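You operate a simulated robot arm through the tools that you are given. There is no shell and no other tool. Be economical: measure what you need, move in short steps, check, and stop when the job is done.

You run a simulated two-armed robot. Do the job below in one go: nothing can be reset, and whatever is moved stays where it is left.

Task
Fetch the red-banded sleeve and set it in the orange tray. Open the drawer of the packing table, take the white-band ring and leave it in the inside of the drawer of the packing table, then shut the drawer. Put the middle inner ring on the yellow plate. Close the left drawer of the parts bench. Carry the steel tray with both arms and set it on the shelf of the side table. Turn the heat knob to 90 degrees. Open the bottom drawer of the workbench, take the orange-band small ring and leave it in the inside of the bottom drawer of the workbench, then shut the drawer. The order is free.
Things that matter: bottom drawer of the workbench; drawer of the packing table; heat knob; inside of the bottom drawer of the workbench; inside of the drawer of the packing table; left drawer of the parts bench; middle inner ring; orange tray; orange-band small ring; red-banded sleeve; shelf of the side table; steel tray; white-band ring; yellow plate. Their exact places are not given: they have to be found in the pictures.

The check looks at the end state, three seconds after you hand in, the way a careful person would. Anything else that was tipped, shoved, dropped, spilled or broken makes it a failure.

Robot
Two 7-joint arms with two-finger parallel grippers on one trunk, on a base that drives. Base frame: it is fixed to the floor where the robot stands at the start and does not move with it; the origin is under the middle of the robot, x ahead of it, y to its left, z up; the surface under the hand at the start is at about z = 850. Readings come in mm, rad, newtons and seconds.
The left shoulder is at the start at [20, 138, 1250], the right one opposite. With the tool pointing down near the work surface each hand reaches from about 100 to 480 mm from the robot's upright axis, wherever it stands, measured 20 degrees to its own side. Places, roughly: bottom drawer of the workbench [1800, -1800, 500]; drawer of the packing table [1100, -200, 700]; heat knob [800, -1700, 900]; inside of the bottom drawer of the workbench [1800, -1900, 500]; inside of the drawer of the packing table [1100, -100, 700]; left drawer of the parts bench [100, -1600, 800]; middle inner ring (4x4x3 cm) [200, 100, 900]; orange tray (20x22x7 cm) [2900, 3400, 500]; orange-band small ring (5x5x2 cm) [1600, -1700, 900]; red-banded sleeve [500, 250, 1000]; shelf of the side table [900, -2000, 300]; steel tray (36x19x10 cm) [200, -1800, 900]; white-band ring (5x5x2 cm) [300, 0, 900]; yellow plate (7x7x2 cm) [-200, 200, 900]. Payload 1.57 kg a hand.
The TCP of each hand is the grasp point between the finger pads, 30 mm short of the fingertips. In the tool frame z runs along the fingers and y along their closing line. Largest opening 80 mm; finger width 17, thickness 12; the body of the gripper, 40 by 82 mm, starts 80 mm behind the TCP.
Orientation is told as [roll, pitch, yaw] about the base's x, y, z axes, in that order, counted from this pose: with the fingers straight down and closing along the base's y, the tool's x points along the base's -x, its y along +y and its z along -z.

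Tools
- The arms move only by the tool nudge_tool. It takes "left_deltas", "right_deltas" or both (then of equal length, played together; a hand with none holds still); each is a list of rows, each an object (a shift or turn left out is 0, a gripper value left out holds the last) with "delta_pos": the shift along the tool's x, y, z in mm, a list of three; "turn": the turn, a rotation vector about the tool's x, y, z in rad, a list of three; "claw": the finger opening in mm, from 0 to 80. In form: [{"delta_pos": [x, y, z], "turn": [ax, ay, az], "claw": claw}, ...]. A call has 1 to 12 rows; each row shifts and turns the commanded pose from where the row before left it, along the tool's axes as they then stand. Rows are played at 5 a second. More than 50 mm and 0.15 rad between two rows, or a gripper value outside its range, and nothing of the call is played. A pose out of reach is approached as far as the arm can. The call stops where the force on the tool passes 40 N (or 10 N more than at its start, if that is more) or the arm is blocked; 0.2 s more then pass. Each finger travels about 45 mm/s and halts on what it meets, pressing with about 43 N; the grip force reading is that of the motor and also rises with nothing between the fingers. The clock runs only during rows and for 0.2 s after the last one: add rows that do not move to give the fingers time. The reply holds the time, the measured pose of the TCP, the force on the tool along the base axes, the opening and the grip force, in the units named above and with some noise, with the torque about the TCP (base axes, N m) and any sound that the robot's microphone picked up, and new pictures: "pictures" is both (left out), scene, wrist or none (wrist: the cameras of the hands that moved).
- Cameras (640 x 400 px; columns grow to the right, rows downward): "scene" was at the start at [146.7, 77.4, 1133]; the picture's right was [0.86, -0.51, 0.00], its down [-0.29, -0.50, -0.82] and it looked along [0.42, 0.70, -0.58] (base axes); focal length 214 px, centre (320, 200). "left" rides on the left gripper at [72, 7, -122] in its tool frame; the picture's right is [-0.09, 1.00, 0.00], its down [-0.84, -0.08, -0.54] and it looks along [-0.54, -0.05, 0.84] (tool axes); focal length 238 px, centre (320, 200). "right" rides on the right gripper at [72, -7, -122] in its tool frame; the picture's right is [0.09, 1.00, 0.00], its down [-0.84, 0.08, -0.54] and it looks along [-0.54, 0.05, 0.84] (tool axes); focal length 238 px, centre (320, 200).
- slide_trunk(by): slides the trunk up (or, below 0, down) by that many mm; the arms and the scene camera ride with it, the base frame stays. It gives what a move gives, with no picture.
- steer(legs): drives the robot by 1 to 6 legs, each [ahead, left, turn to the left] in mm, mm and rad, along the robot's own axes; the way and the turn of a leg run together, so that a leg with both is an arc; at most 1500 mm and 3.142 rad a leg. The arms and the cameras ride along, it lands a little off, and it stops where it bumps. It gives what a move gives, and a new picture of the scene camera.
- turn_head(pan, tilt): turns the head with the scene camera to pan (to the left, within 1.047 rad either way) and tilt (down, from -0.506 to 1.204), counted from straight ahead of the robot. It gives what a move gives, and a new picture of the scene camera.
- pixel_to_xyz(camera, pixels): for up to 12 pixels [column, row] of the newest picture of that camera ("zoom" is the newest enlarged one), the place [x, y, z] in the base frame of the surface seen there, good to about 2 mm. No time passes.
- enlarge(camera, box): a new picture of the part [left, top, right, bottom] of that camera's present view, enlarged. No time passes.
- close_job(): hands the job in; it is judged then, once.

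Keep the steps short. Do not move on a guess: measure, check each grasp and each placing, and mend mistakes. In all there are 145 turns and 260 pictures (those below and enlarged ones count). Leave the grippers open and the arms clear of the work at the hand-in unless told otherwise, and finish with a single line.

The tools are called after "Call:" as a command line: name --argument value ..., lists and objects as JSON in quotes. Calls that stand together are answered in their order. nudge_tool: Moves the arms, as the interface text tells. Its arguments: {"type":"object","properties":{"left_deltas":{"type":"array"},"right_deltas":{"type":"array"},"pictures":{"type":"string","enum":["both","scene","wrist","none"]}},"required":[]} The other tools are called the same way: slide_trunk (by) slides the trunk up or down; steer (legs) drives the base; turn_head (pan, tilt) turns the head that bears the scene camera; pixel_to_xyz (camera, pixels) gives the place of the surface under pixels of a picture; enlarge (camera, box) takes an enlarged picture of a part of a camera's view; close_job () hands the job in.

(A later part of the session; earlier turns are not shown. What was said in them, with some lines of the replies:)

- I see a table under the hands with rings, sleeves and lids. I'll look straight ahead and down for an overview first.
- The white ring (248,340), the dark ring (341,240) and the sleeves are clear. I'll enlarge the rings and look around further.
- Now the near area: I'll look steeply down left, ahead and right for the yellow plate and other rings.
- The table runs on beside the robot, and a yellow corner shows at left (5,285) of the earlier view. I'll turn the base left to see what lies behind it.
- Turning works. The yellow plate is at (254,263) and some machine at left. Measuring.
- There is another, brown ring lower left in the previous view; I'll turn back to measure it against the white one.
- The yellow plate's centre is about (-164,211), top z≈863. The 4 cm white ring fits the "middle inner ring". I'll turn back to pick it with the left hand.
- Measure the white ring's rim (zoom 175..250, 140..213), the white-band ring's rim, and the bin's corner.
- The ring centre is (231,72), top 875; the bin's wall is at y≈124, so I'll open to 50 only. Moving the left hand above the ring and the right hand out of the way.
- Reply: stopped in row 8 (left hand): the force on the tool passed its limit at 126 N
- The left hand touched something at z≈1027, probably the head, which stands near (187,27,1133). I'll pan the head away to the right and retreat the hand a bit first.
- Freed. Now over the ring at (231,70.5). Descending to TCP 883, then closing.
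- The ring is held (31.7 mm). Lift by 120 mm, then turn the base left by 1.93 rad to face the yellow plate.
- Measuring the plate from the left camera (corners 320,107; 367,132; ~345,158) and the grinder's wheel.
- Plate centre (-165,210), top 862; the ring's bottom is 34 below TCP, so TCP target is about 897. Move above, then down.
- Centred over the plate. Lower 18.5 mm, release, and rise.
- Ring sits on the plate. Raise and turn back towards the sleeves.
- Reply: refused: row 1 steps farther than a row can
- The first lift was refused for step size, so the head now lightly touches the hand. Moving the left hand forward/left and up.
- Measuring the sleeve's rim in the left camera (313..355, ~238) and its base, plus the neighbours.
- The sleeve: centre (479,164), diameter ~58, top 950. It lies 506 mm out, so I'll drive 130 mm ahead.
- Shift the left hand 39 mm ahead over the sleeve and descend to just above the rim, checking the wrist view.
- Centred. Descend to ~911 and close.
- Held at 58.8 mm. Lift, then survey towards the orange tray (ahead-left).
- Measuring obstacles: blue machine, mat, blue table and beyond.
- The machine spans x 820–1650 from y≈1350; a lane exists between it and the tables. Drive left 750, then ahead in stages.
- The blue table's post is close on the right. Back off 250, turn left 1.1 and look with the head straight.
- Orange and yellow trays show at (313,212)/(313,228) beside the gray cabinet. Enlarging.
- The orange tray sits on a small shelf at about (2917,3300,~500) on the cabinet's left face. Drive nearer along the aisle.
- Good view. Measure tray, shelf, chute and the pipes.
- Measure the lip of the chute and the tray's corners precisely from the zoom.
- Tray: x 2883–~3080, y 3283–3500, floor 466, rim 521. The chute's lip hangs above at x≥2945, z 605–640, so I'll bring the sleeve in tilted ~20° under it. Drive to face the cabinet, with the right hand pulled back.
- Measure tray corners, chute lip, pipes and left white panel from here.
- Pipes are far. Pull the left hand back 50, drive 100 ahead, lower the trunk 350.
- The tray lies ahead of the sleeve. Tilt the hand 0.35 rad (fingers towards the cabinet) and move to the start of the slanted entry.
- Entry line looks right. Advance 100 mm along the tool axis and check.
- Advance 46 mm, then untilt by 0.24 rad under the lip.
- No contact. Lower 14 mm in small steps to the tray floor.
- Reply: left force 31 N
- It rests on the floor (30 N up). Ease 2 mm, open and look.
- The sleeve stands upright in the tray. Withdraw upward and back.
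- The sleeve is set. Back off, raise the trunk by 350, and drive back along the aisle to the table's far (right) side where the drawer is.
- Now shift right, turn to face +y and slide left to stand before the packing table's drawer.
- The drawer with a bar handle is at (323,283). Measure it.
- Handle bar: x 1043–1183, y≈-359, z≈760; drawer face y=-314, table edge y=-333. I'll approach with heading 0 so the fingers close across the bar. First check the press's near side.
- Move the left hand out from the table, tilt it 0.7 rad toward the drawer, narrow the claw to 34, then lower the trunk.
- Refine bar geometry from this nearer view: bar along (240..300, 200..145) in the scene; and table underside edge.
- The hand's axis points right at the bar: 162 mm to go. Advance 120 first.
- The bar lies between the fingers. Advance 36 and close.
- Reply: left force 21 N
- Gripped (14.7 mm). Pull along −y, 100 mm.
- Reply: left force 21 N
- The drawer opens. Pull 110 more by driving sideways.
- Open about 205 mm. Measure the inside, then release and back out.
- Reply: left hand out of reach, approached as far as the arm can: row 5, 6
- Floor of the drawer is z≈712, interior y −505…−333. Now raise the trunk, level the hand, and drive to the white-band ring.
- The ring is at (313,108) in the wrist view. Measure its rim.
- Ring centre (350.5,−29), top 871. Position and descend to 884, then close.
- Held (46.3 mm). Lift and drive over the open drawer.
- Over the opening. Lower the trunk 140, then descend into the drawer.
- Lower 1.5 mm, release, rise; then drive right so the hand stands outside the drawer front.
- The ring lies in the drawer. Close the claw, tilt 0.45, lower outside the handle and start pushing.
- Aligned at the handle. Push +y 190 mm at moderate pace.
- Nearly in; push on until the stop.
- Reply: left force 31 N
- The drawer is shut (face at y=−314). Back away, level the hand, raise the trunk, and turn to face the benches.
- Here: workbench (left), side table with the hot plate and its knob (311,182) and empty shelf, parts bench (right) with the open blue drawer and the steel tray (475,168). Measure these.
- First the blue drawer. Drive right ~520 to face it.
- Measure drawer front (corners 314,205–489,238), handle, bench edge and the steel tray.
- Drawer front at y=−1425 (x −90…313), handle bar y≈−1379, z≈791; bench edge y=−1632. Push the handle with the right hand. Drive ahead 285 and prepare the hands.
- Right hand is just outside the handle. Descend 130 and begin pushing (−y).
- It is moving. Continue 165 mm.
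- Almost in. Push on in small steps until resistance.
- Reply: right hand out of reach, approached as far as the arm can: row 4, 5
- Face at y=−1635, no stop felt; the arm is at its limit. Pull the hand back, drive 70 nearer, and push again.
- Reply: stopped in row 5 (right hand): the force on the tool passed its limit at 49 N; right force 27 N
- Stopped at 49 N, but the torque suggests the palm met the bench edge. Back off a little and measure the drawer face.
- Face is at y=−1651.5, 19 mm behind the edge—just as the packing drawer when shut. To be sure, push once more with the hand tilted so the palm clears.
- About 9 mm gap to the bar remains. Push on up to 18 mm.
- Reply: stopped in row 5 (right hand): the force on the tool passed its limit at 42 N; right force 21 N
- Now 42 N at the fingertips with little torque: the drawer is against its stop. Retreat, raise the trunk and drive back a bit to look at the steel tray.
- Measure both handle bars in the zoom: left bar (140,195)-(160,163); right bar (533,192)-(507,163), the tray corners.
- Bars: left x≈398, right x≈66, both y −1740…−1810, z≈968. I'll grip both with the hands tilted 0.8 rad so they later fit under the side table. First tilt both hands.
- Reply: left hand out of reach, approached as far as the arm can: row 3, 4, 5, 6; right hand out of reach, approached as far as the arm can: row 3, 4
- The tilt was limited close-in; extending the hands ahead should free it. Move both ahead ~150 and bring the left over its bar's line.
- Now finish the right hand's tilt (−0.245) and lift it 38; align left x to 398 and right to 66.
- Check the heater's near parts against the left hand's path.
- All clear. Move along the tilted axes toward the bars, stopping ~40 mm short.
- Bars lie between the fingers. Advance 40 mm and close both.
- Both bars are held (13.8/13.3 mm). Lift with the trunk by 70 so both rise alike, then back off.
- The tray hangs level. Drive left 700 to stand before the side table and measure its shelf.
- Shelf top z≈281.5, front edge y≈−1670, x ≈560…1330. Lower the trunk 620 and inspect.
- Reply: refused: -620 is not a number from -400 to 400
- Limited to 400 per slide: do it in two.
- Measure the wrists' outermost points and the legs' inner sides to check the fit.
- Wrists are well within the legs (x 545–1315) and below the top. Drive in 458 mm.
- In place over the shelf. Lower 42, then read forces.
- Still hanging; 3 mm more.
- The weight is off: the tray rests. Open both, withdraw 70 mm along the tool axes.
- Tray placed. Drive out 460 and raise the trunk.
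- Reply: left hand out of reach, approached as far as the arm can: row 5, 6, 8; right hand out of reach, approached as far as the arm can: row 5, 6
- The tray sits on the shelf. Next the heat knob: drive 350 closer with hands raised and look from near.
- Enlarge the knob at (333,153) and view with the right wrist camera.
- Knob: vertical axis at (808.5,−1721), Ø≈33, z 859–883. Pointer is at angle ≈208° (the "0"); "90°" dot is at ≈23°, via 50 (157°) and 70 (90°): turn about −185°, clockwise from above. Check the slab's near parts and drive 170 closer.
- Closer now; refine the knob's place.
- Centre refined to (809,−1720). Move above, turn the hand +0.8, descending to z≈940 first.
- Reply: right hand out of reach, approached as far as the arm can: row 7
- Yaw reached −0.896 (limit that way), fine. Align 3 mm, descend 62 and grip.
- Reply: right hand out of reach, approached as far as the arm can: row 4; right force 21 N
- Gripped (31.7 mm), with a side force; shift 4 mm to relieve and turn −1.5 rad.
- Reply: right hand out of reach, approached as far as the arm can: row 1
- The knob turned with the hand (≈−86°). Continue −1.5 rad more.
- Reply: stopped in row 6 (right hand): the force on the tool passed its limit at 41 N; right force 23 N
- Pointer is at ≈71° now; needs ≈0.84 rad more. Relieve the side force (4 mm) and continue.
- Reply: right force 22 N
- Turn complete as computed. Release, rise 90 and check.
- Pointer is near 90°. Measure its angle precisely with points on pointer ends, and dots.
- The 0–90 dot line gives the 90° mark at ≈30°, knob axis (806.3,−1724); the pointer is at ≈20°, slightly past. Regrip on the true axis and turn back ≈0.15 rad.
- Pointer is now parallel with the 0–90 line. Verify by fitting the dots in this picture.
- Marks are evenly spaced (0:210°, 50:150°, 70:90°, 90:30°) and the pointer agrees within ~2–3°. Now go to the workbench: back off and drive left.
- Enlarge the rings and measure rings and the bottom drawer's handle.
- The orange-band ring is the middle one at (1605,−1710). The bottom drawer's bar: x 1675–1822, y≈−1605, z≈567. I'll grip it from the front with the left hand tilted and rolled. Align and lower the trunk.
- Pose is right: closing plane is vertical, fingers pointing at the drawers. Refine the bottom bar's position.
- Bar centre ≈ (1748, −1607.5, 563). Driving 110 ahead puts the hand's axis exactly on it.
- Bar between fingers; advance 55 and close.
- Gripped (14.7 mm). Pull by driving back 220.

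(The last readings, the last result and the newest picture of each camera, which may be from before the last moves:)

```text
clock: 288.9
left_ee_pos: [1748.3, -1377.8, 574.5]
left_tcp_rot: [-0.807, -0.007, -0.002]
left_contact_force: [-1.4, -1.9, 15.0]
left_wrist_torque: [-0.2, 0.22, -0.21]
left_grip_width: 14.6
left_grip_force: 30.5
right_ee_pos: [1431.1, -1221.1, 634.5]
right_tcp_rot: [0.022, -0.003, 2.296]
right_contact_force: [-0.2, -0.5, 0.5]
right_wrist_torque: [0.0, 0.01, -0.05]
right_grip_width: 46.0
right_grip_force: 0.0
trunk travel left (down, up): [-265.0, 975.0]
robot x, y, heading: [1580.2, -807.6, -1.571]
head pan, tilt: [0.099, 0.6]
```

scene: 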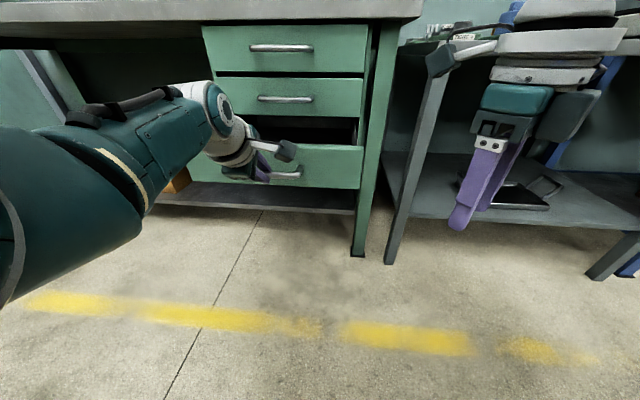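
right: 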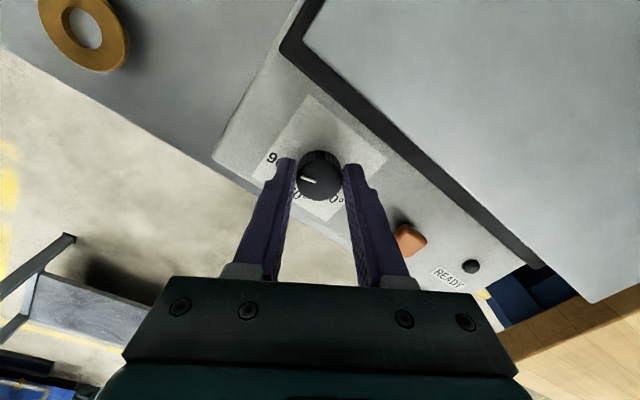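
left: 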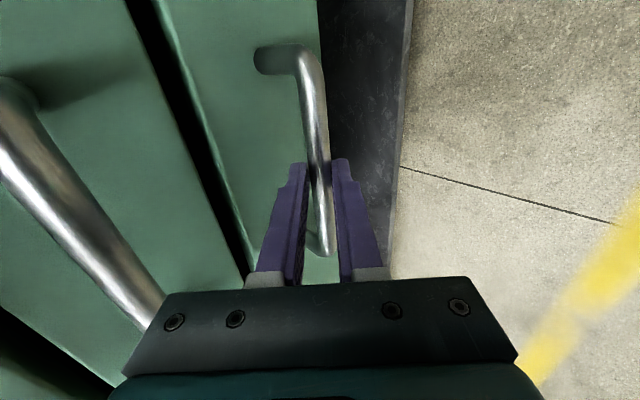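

Open ~218 mm. Release and withdraw; then raise the trunk and straighten the hand.

Call:
nudge_tool --left_deltas '[{"claw": 34}, {"claw": 34}, {"delta_pos": [0, 0, -40]}, {"delta_pos": [0, 0, -40]}, {"delta_pos": [0, 0, -40]}]' --pictures "scene"

Call:
slide_trunk --by 360

Call:
nudge_tool --left_deltas '[{"turn": [0, 0, 0.143]}, {"turn": [0, 0, 0.143]}, {"turn": [0, 0, 0.143]}, {"turn": [0, 0, 0.143]}, {"turn": [0, 0, 0.143]}, {"turn": [0, 0, 0.143]}, {"turn": [0, 0, 0.143]}, {"turn": [0, 0, 0.143]}, {"turn": [0, 0, 0.143]}, {"turn": [0, 0, 0.143]}, {"turn": [0, 0, 0.14]}]' --pictures "none"

Call:
nudge_tool --left_deltas '[{"turn": [0, 0.134, 0]}, {"turn": [0, 0.134, 0]}, {"turn": [0, 0.134, 0]}, {"turn": [0, 0.134, 0]}, {"turn": [0, 0.134, 0]}, {"turn": [0, 0.134, 0], "claw": 70}]' --pictures "none"

```text
clock: 290.3
left_ee_pos: [1779.0, -1291.2, 663.1]
left_tcp_rot: [-0.821, -0.063, 0.038]
left_contact_force: [0.4, -0.9, -0.6]
left_wrist_torque: [0.0, 0.04, -0.03]
left_grip_width: 34.4
left_grip_force: 0.1
right_ee_pos: [1431.1, -1218.1, 635.0]
right_tcp_rot: [0.023, -0.003, 2.298]
right_contact_force: [0.5, -0.3, -0.2]
right_wrist_torque: [0.0, 0.03, 0.01]
right_grip_width: 46.1
right_grip_force: 0.0
trunk travel left (down, up): [-265.0, 975.0]
robot x, y, heading: [1584.9, -806.6, -1.573]
head pan, tilt: [0.099, 0.6]
stopped in row 5 (left hand): the arm was blocked; the commanded pose is now the measured one
```

scene: 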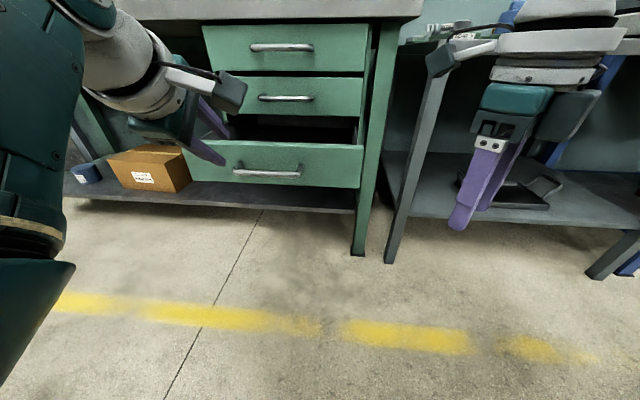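

```text
clock: 293.8
left_ee_pos: [1780.1, -1290.6, 1022.7]
left_tcp_rot: [-0.819, -0.061, 0.036]
left_contact_force: [-0.4, -0.2, -0.4]
left_wrist_torque: [0.01, 0.02, 0.01]
left_grip_width: 34.0
left_grip_force: 0.0
right_ee_pos: [1431.3, -1218.1, 993.7]
right_tcp_rot: [0.023, -0.007, 2.297]
right_contact_force: [-0.4, -0.2, -0.3]
right_wrist_torque: [-0.02, 0.0, 0.03]
right_grip_width: 46.0
right_grip_force: 0.1
trunk travel left (down, up): [-625.0, 615.0]
robot x, y, heading: [1580.7, -804.6, -1.571]
head pan, tilt: [0.099, 0.6]
```

```text
clock: 296.2
left_ee_pos: [1773.0, -1290.6, 1022.1]
left_tcp_rot: [0.075, -0.817, -1.595]
left_contact_force: [-0.1, 0.0, -0.2]
left_wrist_torque: [0.02, -0.01, -0.02]
left_grip_width: 34.1
left_grip_force: 0.2
right_ee_pos: [1430.0, -1218.7, 994.2]
right_tcp_rot: [0.022, -0.005, 2.297]
right_contact_force: [-0.3, 0.1, -0.7]
right_wrist_torque: [-0.02, 0.02, 0.0]
right_grip_width: 46.1
right_grip_force: 0.2
trunk travel left (down, up): [-625.0, 615.0]
robot x, y, heading: [1582.7, -808.1, -1.573]
head pan, tilt: [0.099, 0.6]
```

```text
clock: 297.6
left_ee_pos: [1773.4, -1293.0, 1022.8]
left_tcp_rot: [0.05, -0.041, -1.541]
left_contact_force: [0.6, -0.3, -0.7]
left_wrist_torque: [0.0, 0.02, -0.01]
left_grip_width: 67.9
left_grip_force: 0.0
right_ee_pos: [1431.9, -1219.7, 994.5]
right_tcp_rot: [0.022, -0.002, 2.296]
right_contact_force: [0.0, 0.1, 0.4]
right_wrist_torque: [-0.03, -0.02, 0.0]
right_grip_width: 45.8
right_grip_force: 0.1
trunk travel left (down, up): [-625.0, 615.0]
robot x, y, heading: [1584.7, -808.3, -1.572]
head pan, tilt: [0.099, 0.6]
```

Level the hand fully, and drive so that it comes over the rings.

Call:
nudge_tool --left_deltas '[{"turn": [0.05, 0.04, 0.03]}, {"delta_pos": [35, 0, -20]}]' --pictures "none"

Call:
steer --legs '[[452, -168, 0]]'

Call:
enlarge --camera "left" --box '[0, 0, 640, 400]'

```text
clock: 298.2
left_ee_pos: [1778.1, -1273.0, 1046.9]
left_tcp_rot: [-0.005, -0.024, -1.549]
left_contact_force: [-0.6, -0.7, 1.3]
left_wrist_torque: [0.0, 0.03, -0.03]
left_grip_width: 69.9
left_grip_force: 0.1
left hand out of reach, approached as far as the arm can: row 1, 2
right_ee_pos: [1431.2, -1219.5, 993.4]
right_tcp_rot: [0.021, -0.003, 2.298]
right_contact_force: [0.3, -0.3, -0.1]
right_wrist_torque: [0.0, 0.06, 0.01]
right_grip_width: 46.0
right_grip_force: 0.0
trunk travel left (down, up): [-625.0, 615.0]
robot x, y, heading: [1582.1, -807.4, -1.57]
head pan, tilt: [0.099, 0.6]
```

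```text
clock: 301.1
left_ee_pos: [1615.6, -1726.2, 1046.0]
left_tcp_rot: [-0.007, -0.022, -1.542]
left_contact_force: [0.4, -0.5, 0.0]
left_wrist_torque: [-0.03, 0.01, 0.0]
left_grip_width: 70.2
left_grip_force: 0.0
right_ee_pos: [1269.5, -1672.8, 994.2]
right_tcp_rot: [0.02, -0.005, 2.306]
right_contact_force: [0.2, -0.3, 0.6]
right_wrist_torque: [0.0, 0.0, -0.03]
right_grip_width: 45.9
right_grip_force: 0.0
trunk travel left (down, up): [-625.0, 615.0]
robot x, y, heading: [1420.5, -1258.3, -1.566]
head pan, tilt: [0.099, 0.6]
```

scene: 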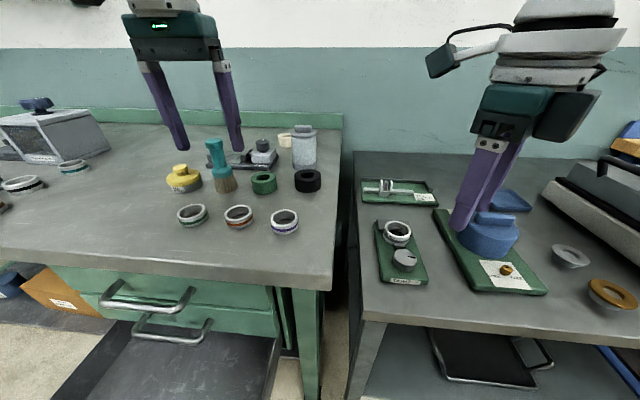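

```text
1.00 times, centred on (320, 200) of left (not enlarged: the box is as wide or as high as the picture)
```

zoom: 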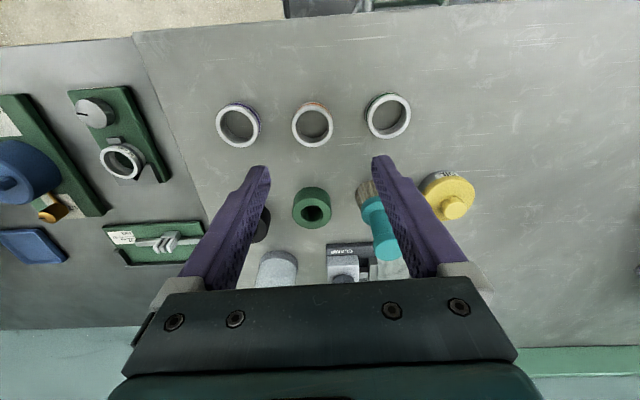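

The middle ring at (312,125) in the wrist view; measure rim and neighbours.

Call:
pixel_to_xyz --camera "zoom" --pixels '[[293, 126], [331, 126], [312, 143], [313, 107], [312, 125], [237, 145], [387, 137], [311, 190]]'

Call:
pixel_to_xyz --camera "scene" --pixels '[[225, 214], [251, 214], [238, 206], [238, 223], [239, 228], [263, 183], [180, 360], [230, 350], [150, 385], [250, 345]]'

```text
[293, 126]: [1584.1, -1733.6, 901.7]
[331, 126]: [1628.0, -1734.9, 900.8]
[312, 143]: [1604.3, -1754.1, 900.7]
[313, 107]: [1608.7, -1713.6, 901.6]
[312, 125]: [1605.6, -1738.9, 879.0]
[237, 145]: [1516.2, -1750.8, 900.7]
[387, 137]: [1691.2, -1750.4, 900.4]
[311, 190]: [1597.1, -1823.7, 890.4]
```

```text
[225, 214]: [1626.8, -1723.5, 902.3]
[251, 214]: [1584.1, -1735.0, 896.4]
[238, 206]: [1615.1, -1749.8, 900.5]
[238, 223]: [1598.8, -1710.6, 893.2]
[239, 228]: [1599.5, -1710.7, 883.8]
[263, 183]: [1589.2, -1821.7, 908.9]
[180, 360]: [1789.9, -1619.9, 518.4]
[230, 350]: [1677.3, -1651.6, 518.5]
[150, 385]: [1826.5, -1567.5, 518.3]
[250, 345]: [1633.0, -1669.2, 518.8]
```

Ring centre (1606,−1733.5), top 901, bench 879. Descend to TCP 913 and grip.

Call:
nudge_tool --left_deltas '[{"delta_pos": [-7.3, -9.6, 0], "claw": 64, "turn": [0, 0.02, 0.025]}, {"delta_pos": [0, 0, 45]}, {"delta_pos": [0, 0, 45]}, {"delta_pos": [0, 0, 30]}, {"delta_pos": [0, 0, 13]}]' --pictures "wrist"

```text
clock: 302.3
left_ee_pos: [1605.2, -1725.8, 916.9]
left_tcp_rot: [-0.006, -0.004, -1.567]
left_contact_force: [-0.2, 0.7, 1.2]
left_wrist_torque: [0.01, -0.03, -0.01]
left_grip_width: 64.2
left_grip_force: 0.0
left hand out of reach, approached as far as the arm can: row 4, 5
right_ee_pos: [1269.4, -1673.1, 993.7]
right_tcp_rot: [0.022, -0.005, 2.303]
right_contact_force: [-0.8, -0.8, -0.6]
right_wrist_torque: [-0.04, 0.01, -0.02]
right_grip_width: 45.9
right_grip_force: 0.1
trunk travel left (down, up): [-625.0, 615.0]
robot x, y, heading: [1420.9, -1262.0, -1.569]
head pan, tilt: [0.099, 0.6]
```

left: 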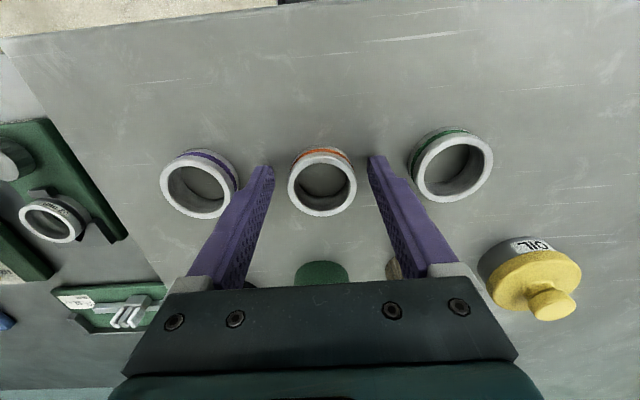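

At reach limit, 8 mm short. Drive ahead 30 (fingers pass freely beside the ring), then fine-tune.

Call:
steer --legs '[[30, 0, 0]]'

```text
clock: 303.1
left_ee_pos: [1604.3, -1756.1, 915.4]
left_tcp_rot: [-0.005, -0.003, -1.566]
left_contact_force: [-0.9, 0.6, -0.6]
left_wrist_torque: [-0.03, 0.03, 0.0]
left_grip_width: 64.1
left_grip_force: 0.1
right_ee_pos: [1268.4, -1703.0, 993.7]
right_tcp_rot: [0.024, -0.003, 2.304]
right_contact_force: [0.0, 1.1, -0.6]
right_wrist_torque: [-0.01, -0.02, -0.01]
right_grip_width: 45.6
right_grip_force: 0.0
trunk travel left (down, up): [-625.0, 615.0]
robot x, y, heading: [1417.3, -1290.0, -1.567]
head pan, tilt: [0.099, 0.6]
```

scene: 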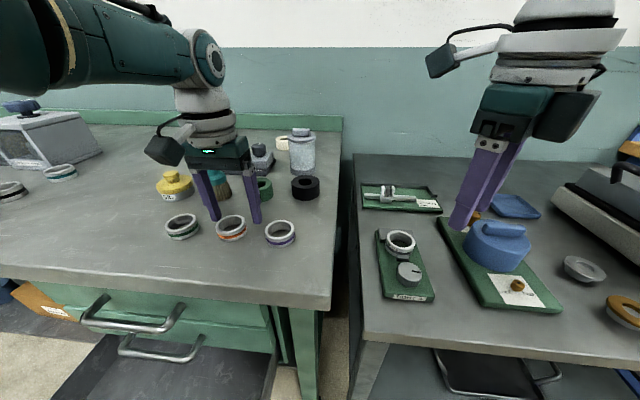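

Back 22 mm with the arm, down 2.5, and close.

Call:
nudge_tool --left_deltas '[{"delta_pos": [22, 1.5, 0]}, {"delta_pos": [0, 0, 2.5]}, {"claw": 25}, {"claw": 25}, {"claw": 25}, {"claw": 25}]' --pictures "wrist"

```text
clock: 304.5
left_ee_pos: [1607.8, -1733.4, 913.7]
left_tcp_rot: [-0.007, -0.003, -1.566]
left_contact_force: [0.2, -0.5, -0.4]
left_wrist_torque: [0.02, 0.0, -0.03]
left_grip_width: 45.7
left_grip_force: 40.7
right_ee_pos: [1268.8, -1702.6, 993.2]
right_tcp_rot: [0.022, -0.005, 2.304]
right_contact_force: [0.5, 0.0, -0.9]
right_wrist_torque: [-0.01, 0.0, -0.01]
right_grip_width: 45.9
right_grip_force: 0.1
trunk travel left (down, up): [-625.0, 615.0]
robot x, y, heading: [1421.7, -1291.0, -1.568]
head pan, tilt: [0.099, 0.6]
```

left: 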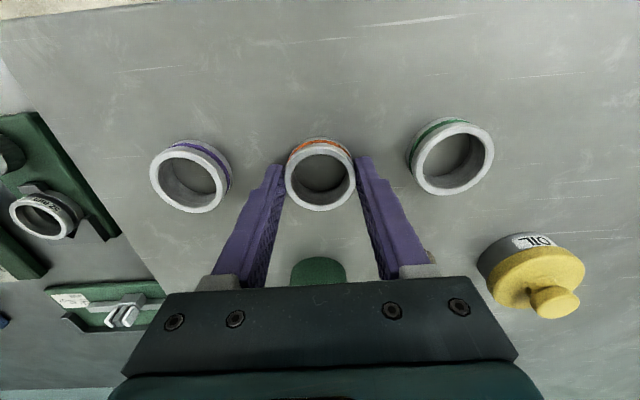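

Held (45.7 mm). Lift 100, drive back 238 and left 140 to stand over the open drawer, then lower the trunk 360.

Call:
nudge_tool --left_deltas '[{"delta_pos": [0, 0, -35]}, {"delta_pos": [0, 0, -35]}, {"delta_pos": [0, 0, -35]}]' --pictures "none"

Call:
steer --legs '[[-236, 0, 0], [0, 140, 0]]'

Call:
turn_head --pan 0.3 --tilt 0.9

Call:
enlarge --camera "left" --box '[0, 0, 640, 400]'

```text
clock: 305.3
left_ee_pos: [1609.1, -1733.3, 1017.3]
left_tcp_rot: [-0.005, -0.002, -1.568]
left_contact_force: [-0.3, 0.0, -0.9]
left_wrist_torque: [-0.01, -0.01, 0.0]
left_grip_width: 45.5
left_grip_force: 42.7
right_ee_pos: [1269.4, -1703.5, 994.2]
right_tcp_rot: [0.021, -0.004, 2.303]
right_contact_force: [0.0, 0.2, 0.4]
right_wrist_torque: [-0.01, -0.03, 0.05]
right_grip_width: 46.0
right_grip_force: 0.1
trunk travel left (down, up): [-625.0, 615.0]
robot x, y, heading: [1418.6, -1292.3, -1.568]
head pan, tilt: [0.099, 0.6]
```

```text
clock: 308.0
left_ee_pos: [1746.3, -1499.9, 1016.9]
left_tcp_rot: [-0.008, 0.0, -1.57]
left_contact_force: [0.2, 0.8, 0.3]
left_wrist_torque: [-0.01, 0.02, 0.01]
left_grip_width: 45.7
left_grip_force: 42.6
right_ee_pos: [1406.4, -1468.7, 994.4]
right_tcp_rot: [0.021, -0.004, 2.3]
right_contact_force: [0.4, 0.1, 0.4]
right_wrist_torque: [0.0, 0.01, -0.02]
right_grip_width: 45.8
right_grip_force: 0.1
trunk travel left (down, up): [-625.0, 615.0]
robot x, y, heading: [1557.3, -1055.1, -1.571]
head pan, tilt: [0.099, 0.6]
```

scene: 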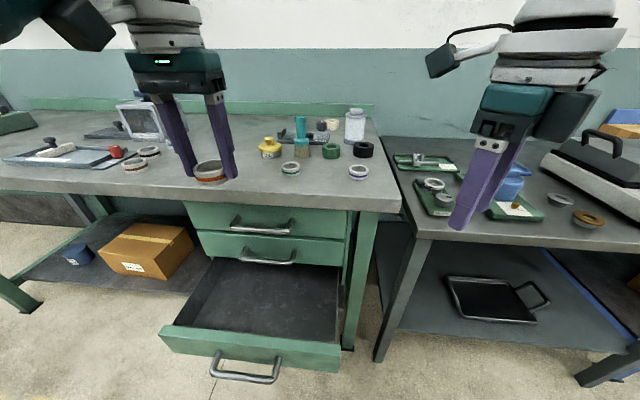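

```text
clock: 308.8
left_ee_pos: [1746.1, -1500.4, 1017.2]
left_tcp_rot: [-0.006, -0.001, -1.571]
left_contact_force: [-0.5, -0.5, -0.7]
left_wrist_torque: [-0.01, 0.0, 0.0]
left_grip_width: 45.5
left_grip_force: 42.9
right_ee_pos: [1407.1, -1469.0, 993.2]
right_tcp_rot: [0.022, -0.004, 2.299]
right_contact_force: [1.0, -0.2, 0.1]
right_wrist_torque: [-0.02, 0.01, -0.04]
right_grip_width: 46.0
right_grip_force: 0.1
trunk travel left (down, up): [-625.0, 615.0]
robot x, y, heading: [1555.6, -1059.7, -1.569]
head pan, tilt: [0.3, 0.901]
```

scene: 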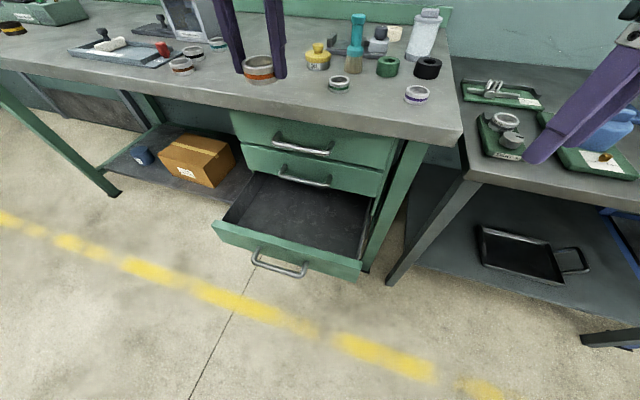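

```text
1.00 times, centred on (320, 200) of left (not enlarged: the box is as wide or as high as the picture)
```

zoom: 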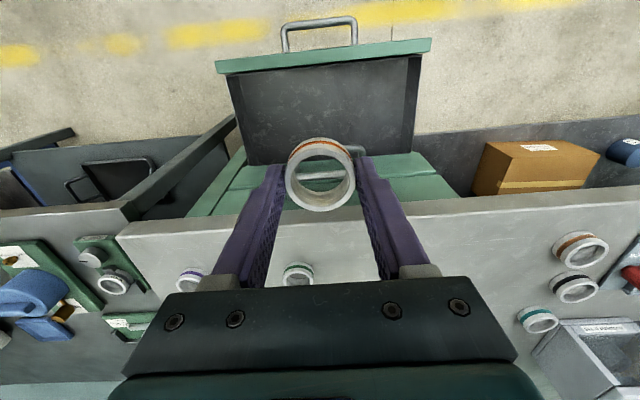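

Measure the opened drawer's front wall and floor before lowering.

Call:
pixel_to_xyz --camera "scene" --pixels '[[285, 243], [290, 236], [300, 215], [285, 205], [225, 222], [360, 255], [310, 183], [300, 148], [280, 270]]'

Call:
slide_trunk --by -360

```text
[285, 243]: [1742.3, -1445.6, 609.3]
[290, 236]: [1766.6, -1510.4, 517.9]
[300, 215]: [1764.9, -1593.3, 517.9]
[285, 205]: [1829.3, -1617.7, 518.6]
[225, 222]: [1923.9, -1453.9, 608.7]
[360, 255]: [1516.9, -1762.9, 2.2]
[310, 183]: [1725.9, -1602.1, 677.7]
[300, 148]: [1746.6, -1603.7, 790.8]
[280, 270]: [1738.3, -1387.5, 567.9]
```

```text
clock: 312.3
left_ee_pos: [1746.0, -1501.5, 657.2]
left_tcp_rot: [-0.008, -0.002, -1.571]
left_contact_force: [0.0, 0.5, -0.4]
left_wrist_torque: [0.0, -0.01, 0.02]
left_grip_width: 45.9
left_grip_force: 43.3
right_ee_pos: [1405.3, -1469.0, 633.3]
right_tcp_rot: [0.023, -0.006, 2.299]
right_contact_force: [-0.1, 0.7, 0.5]
right_wrist_torque: [0.01, 0.0, -0.02]
right_grip_width: 46.1
right_grip_force: 0.0
trunk travel left (down, up): [-265.0, 975.0]
robot x, y, heading: [1559.5, -1059.8, -1.569]
head pan, tilt: [0.3, 0.901]
```

Front wall at y≈−1446, top 609; floor 518. Descend 103 into the drawer.

Call:
nudge_tool --left_deltas '[{"delta_pos": [0, 0, 35]}, {"delta_pos": [0, 0, 35]}, {"delta_pos": [0, 0, 25]}, {"delta_pos": [0, 0, 7.5]}]' --pictures "both"

```text
clock: 313.3
left_ee_pos: [1745.6, -1500.2, 553.3]
left_tcp_rot: [-0.005, -0.003, -1.57]
left_contact_force: [-0.4, 0.6, -1.1]
left_wrist_torque: [0.0, 0.0, 0.0]
left_grip_width: 45.8
left_grip_force: 43.0
right_ee_pos: [1407.5, -1470.5, 634.6]
right_tcp_rot: [0.022, -0.005, 2.3]
right_contact_force: [-0.5, 0.6, 1.0]
right_wrist_torque: [0.01, -0.03, 0.0]
right_grip_width: 45.7
right_grip_force: 0.0
trunk travel left (down, up): [-265.0, 975.0]
robot x, y, heading: [1558.0, -1060.3, -1.57]
head pan, tilt: [0.3, 0.901]
```

scene: 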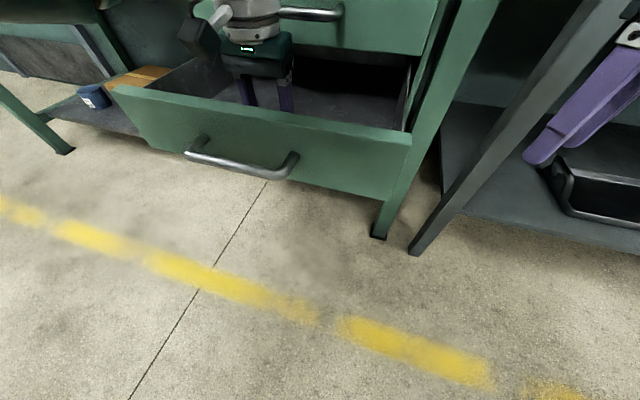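
left: 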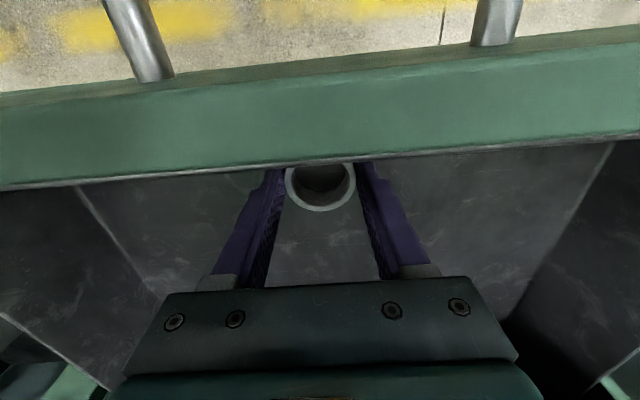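

Lower 1 mm, release, rise.

Call:
nudge_tool --left_deltas '[{"delta_pos": [0, 0, 1]}, {"claw": 62}, {"claw": 62}, {"delta_pos": [0, 0, -35]}, {"delta_pos": [0, 0, -45]}, {"delta_pos": [0, 0, -45]}, {"delta_pos": [0, 0, -30]}]' --pictures "wrist"

```text
clock: 314.9
left_ee_pos: [1747.7, -1502.4, 709.3]
left_tcp_rot: [-0.006, -0.002, -1.568]
left_contact_force: [0.3, 0.4, 0.2]
left_wrist_torque: [-0.05, -0.02, 0.02]
left_grip_width: 62.0
left_grip_force: 0.0
right_ee_pos: [1406.7, -1470.5, 633.0]
right_tcp_rot: [0.023, -0.006, 2.302]
right_contact_force: [0.6, 0.0, -0.2]
right_wrist_torque: [0.02, 0.0, -0.02]
right_grip_width: 46.1
right_grip_force: 0.0
trunk travel left (down, up): [-265.0, 975.0]
robot x, y, heading: [1557.1, -1057.6, -1.566]
head pan, tilt: [0.3, 0.901]
```

left: 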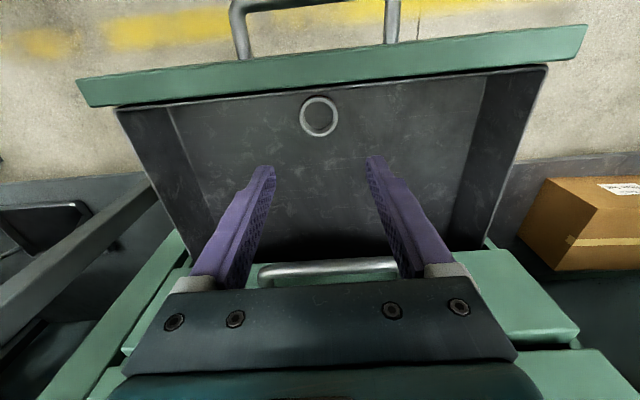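

The ring lies in the drawer. To shut it: back off outside the handle, tilt the closed hand 0.5, lower to handle height, and push.

Call:
steer --legs '[[-162, 0, 0]]'

Call:
nudge_tool --left_deltas '[{"turn": [0, -0.125, 0], "claw": 0}, {"turn": [0, -0.125, 0]}, {"turn": [0, -0.125, 0]}, {"turn": [0, -0.125, 0]}, {}, {}]' --pictures "scene"

```text
clock: 316.3
left_ee_pos: [1747.6, -1340.4, 708.6]
left_tcp_rot: [-0.006, -0.003, -1.567]
left_contact_force: [0.6, -0.6, 0.2]
left_wrist_torque: [0.01, 0.0, -0.01]
left_grip_width: 62.2
left_grip_force: 0.0
right_ee_pos: [1407.4, -1307.8, 634.2]
right_tcp_rot: [0.023, -0.005, 2.301]
right_contact_force: [0.1, -0.1, -1.1]
right_wrist_torque: [-0.02, -0.01, 0.02]
right_grip_width: 46.0
right_grip_force: 0.0
trunk travel left (down, up): [-265.0, 975.0]
robot x, y, heading: [1559.4, -893.6, -1.569]
head pan, tilt: [0.3, 0.901]
```

scene: 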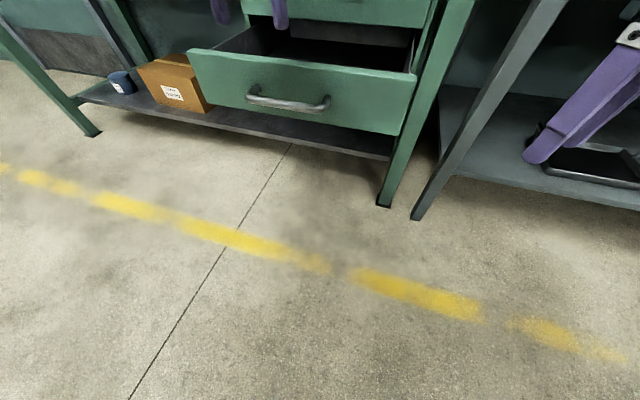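

```text
clock: 317.7
left_ee_pos: [1747.6, -1338.1, 708.5]
left_tcp_rot: [-0.006, -0.503, -1.565]
left_contact_force: [-0.1, 0.8, -0.3]
left_wrist_torque: [0.01, 0.02, 0.02]
left_grip_width: 0.1
left_grip_force: 21.0
right_ee_pos: [1406.5, -1307.6, 633.6]
right_tcp_rot: [0.024, -0.004, 2.3]
right_contact_force: [0.8, -1.0, -0.1]
right_wrist_torque: [-0.01, -0.02, -0.03]
right_grip_width: 46.1
right_grip_force: 0.0
trunk travel left (down, up): [-265.0, 975.0]
robot x, y, heading: [1555.1, -896.6, -1.571]
head pan, tilt: [0.3, 0.901]
```

scene: 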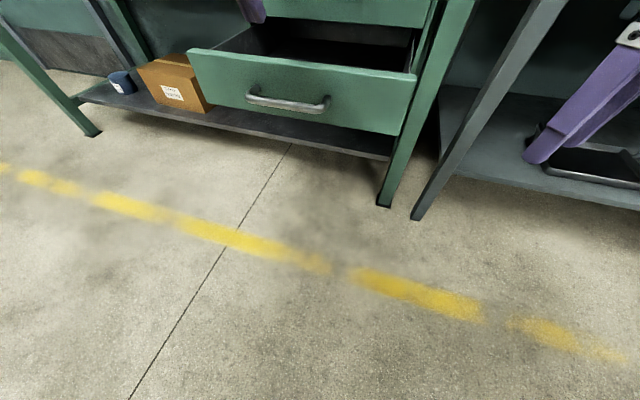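

Lower 142 mm in front of the handle.

Call:
nudge_tool --left_deltas '[{"delta_pos": [17, 0, 31.2]}, {"delta_pos": [17, 0, 31.2]}, {"delta_pos": [17, 0, 31.2]}, {"delta_pos": [17, 0, 31.2]}]' --pictures "scene"

```text
clock: 318.7
left_ee_pos: [1746.1, -1338.8, 566.2]
left_tcp_rot: [-0.005, -0.502, -1.566]
left_contact_force: [-0.6, 0.1, -1.0]
left_wrist_torque: [0.03, 0.01, 0.02]
left_grip_width: 0.0
left_grip_force: 21.2
right_ee_pos: [1406.1, -1307.4, 634.4]
right_tcp_rot: [0.023, -0.005, 2.302]
right_contact_force: [-0.5, -0.7, -0.6]
right_wrist_torque: [0.02, 0.0, -0.01]
right_grip_width: 46.0
right_grip_force: 0.1
trunk travel left (down, up): [-265.0, 975.0]
robot x, y, heading: [1559.2, -895.4, -1.564]
head pan, tilt: [0.3, 0.901]
```

scene: 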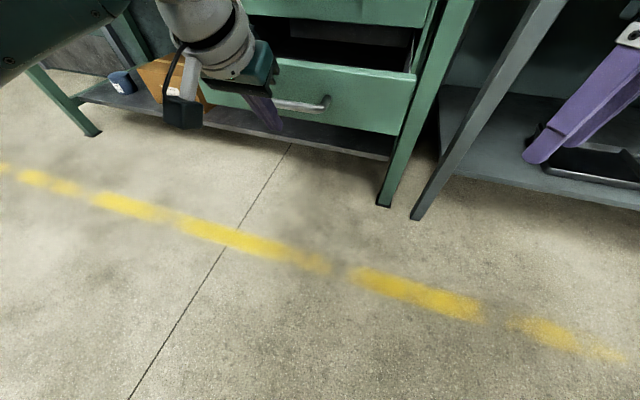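

Hand is centred on the handle. Push by driving ahead 110 + 100.

Call:
steer --legs '[[110, 0, 0], [105, 0, 0]]'

```text
clock: 320.7
left_ee_pos: [1745.3, -1552.9, 566.8]
left_tcp_rot: [-0.007, -0.503, -1.571]
left_contact_force: [0.3, -0.7, -0.4]
left_wrist_torque: [0.01, -0.01, -0.03]
left_grip_width: 0.0
left_grip_force: 21.1
right_ee_pos: [1405.8, -1520.7, 635.0]
right_tcp_rot: [0.023, -0.006, 2.297]
right_contact_force: [-0.6, -0.1, 0.5]
right_wrist_torque: [0.0, -0.04, -0.02]
right_grip_width: 45.9
right_grip_force: 0.1
trunk travel left (down, up): [-265.0, 975.0]
robot x, y, heading: [1557.7, -1108.5, -1.571]
head pan, tilt: [0.3, 0.901]
```

scene: 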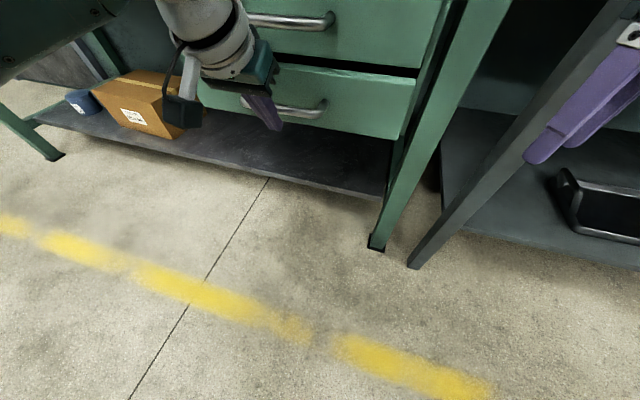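

Finish with the arm until the stop: ~40 mm in small steps.

Call:
nudge_tool --left_deltas '[{"delta_pos": [-8.8, 0, 4.8]}, {"delta_pos": [-8.8, 0, 4.8]}, {"delta_pos": [-5.3, 0, 2.9]}, {"delta_pos": [-5.3, 0, 2.9]}, {"delta_pos": [-4.4, 0, 2.4]}, {"delta_pos": [-4.4, 0, 2.4]}, {"delta_pos": [-4.4, 0, 2.4]}]' --pictures "scene"

Call:
pixel_to_xyz --camera "scene" --pixels '[[370, 110], [390, 40], [340, 120], [220, 95]]'

```text
clock: 322.3
left_ee_pos: [1746.0, -1593.6, 562.0]
left_tcp_rot: [-0.007, -0.489, -1.57]
left_contact_force: [-0.7, 17.1, -3.7]
left_wrist_torque: [0.12, 0.01, -0.01]
left_grip_width: 0.0
left_grip_force: 21.1
right_ee_pos: [1406.7, -1514.3, 632.3]
right_tcp_rot: [0.017, -0.009, 2.3]
right_contact_force: [-0.3, 0.3, 0.0]
right_wrist_torque: [0.04, -0.03, 0.03]
right_grip_width: 46.1
right_grip_force: 0.1
trunk travel left (down, up): [-265.0, 975.0]
robot x, y, heading: [1558.1, -1107.2, -1.567]
head pan, tilt: [0.3, 0.901]
```

scene: 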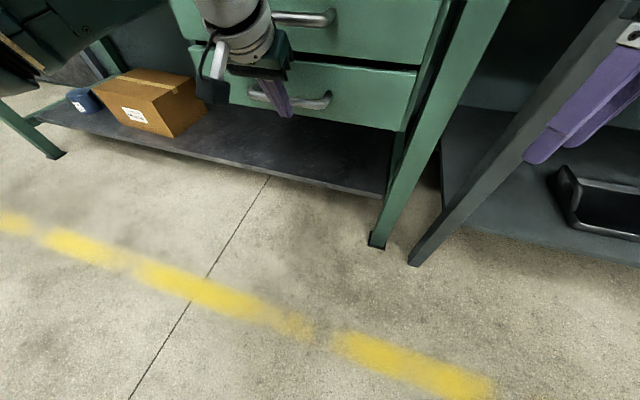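

```text
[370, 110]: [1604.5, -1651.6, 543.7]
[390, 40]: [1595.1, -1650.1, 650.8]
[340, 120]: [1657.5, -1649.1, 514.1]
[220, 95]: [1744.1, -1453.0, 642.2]
```

The bottom drawer is flush (face −1651, as originally). Retreat, open the grippers, raise the trunk.

Call:
nudge_tool --left_deltas '[{"delta_pos": [26, 0, -14]}, {"delta_pos": [26, 0, -14]}, {"delta_pos": [26, 0, -14]}]' --pictures "none"

Call:
steer --legs '[[-250, 0, 0]]'

Call:
slide_trunk --by 360

Call:
nudge_tool --left_deltas '[{"turn": [0, 0.12, 0], "claw": 80}, {"turn": [0, 0.12, 0]}, {"turn": [0, 0.12, 0]}, {"turn": [0, 0.12, 0]}]' --right_deltas '[{"claw": 80}, {}, {}, {}]' --pictures "none"

Call:
turn_head --pan -0.2 --tilt 0.5

```text
clock: 323.1
left_ee_pos: [1748.0, -1510.2, 565.1]
left_tcp_rot: [-0.008, -0.505, -1.568]
left_contact_force: [-0.5, 0.1, 0.2]
left_wrist_torque: [0.02, 0.01, 0.02]
left_grip_width: 0.0
left_grip_force: 21.8
right_ee_pos: [1405.9, -1522.2, 634.3]
right_tcp_rot: [0.021, -0.005, 2.299]
right_contact_force: [0.2, 0.7, -0.2]
right_wrist_torque: [0.01, -0.02, 0.03]
right_grip_width: 46.2
right_grip_force: 0.0
trunk travel left (down, up): [-265.0, 975.0]
robot x, y, heading: [1558.5, -1109.9, -1.572]
head pan, tilt: [0.3, 0.901]
```

```text
clock: 324.9
left_ee_pos: [1747.0, -1264.9, 565.9]
left_tcp_rot: [-0.007, -0.504, -1.568]
left_contact_force: [-0.3, -0.7, -0.4]
left_wrist_torque: [0.01, -0.02, 0.0]
left_grip_width: 0.0
left_grip_force: 21.5
right_ee_pos: [1406.3, -1274.1, 634.1]
right_tcp_rot: [0.024, -0.006, 2.299]
right_contact_force: [-0.5, 0.9, -0.2]
right_wrist_torque: [0.01, 0.03, -0.03]
right_grip_width: 46.0
right_grip_force: 0.1
trunk travel left (down, up): [-265.0, 975.0]
robot x, y, heading: [1556.9, -864.3, -1.571]
head pan, tilt: [0.3, 0.901]
```

scene: 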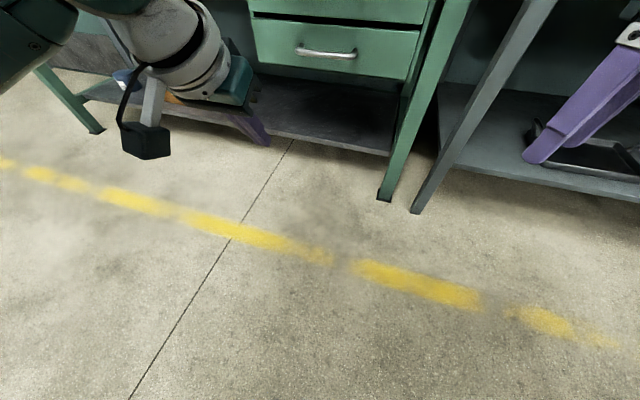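

```text
clock: 328.4
left_ee_pos: [1747.0, -1264.8, 924.3]
left_tcp_rot: [-0.007, -0.503, -1.57]
left_contact_force: [0.6, 0.1, 1.1]
left_wrist_torque: [0.01, 0.01, 0.02]
left_grip_width: 0.0
left_grip_force: 21.3
right_ee_pos: [1405.1, -1275.3, 993.4]
right_tcp_rot: [0.023, -0.006, 2.298]
right_contact_force: [-0.2, -0.5, 0.4]
right_wrist_torque: [0.01, -0.02, 0.0]
right_grip_width: 46.0
right_grip_force: 0.1
trunk travel left (down, up): [-625.0, 615.0]
robot x, y, heading: [1556.3, -866.2, -1.567]
head pan, tilt: [0.3, 0.901]
```

```text
clock: 329.4
left_ee_pos: [1748.2, -1264.4, 924.8]
left_tcp_rot: [-0.007, -0.022, -1.573]
left_contact_force: [-0.2, 0.4, -0.1]
left_wrist_torque: [-0.01, 0.02, -0.01]
left_grip_width: 80.1
left_grip_force: 0.1
right_ee_pos: [1404.9, -1275.4, 995.4]
right_tcp_rot: [0.022, -0.007, 2.298]
right_contact_force: [0.8, -0.8, -0.5]
right_wrist_torque: [-0.01, 0.03, -0.02]
right_grip_width: 79.8
right_grip_force: 0.1
trunk travel left (down, up): [-625.0, 615.0]
robot x, y, heading: [1556.5, -864.3, -1.567]
head pan, tilt: [0.3, 0.901]
```

```text
clock: 330.3
left_ee_pos: [1747.4, -1263.7, 925.6]
left_tcp_rot: [-0.007, -0.025, -1.571]
left_contact_force: [0.3, 0.5, -0.5]
left_wrist_torque: [0.0, -0.02, 0.0]
left_grip_width: 80.1
left_grip_force: 0.0
right_ee_pos: [1406.0, -1275.6, 994.0]
right_tcp_rot: [0.023, -0.006, 2.299]
right_contact_force: [0.4, 0.3, 0.0]
right_wrist_torque: [-0.01, 0.0, 0.01]
right_grip_width: 80.1
right_grip_force: 0.1
trunk travel left (down, up): [-625.0, 615.0]
robot x, y, heading: [1554.7, -862.1, -1.573]
head pan, tilt: [-0.201, 0.499]
```

scene: 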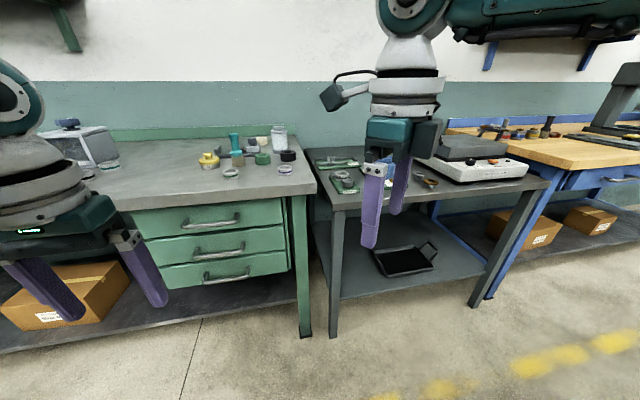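

All drawers are shut, the tray is on the shelf, the grippers are open and the arms are clear. Handing in.

Call:
close_job

```text
The job is handed in.
```

The job is handed in with all seven tasks carried out; the heat knob reads 90° to within about 3°.
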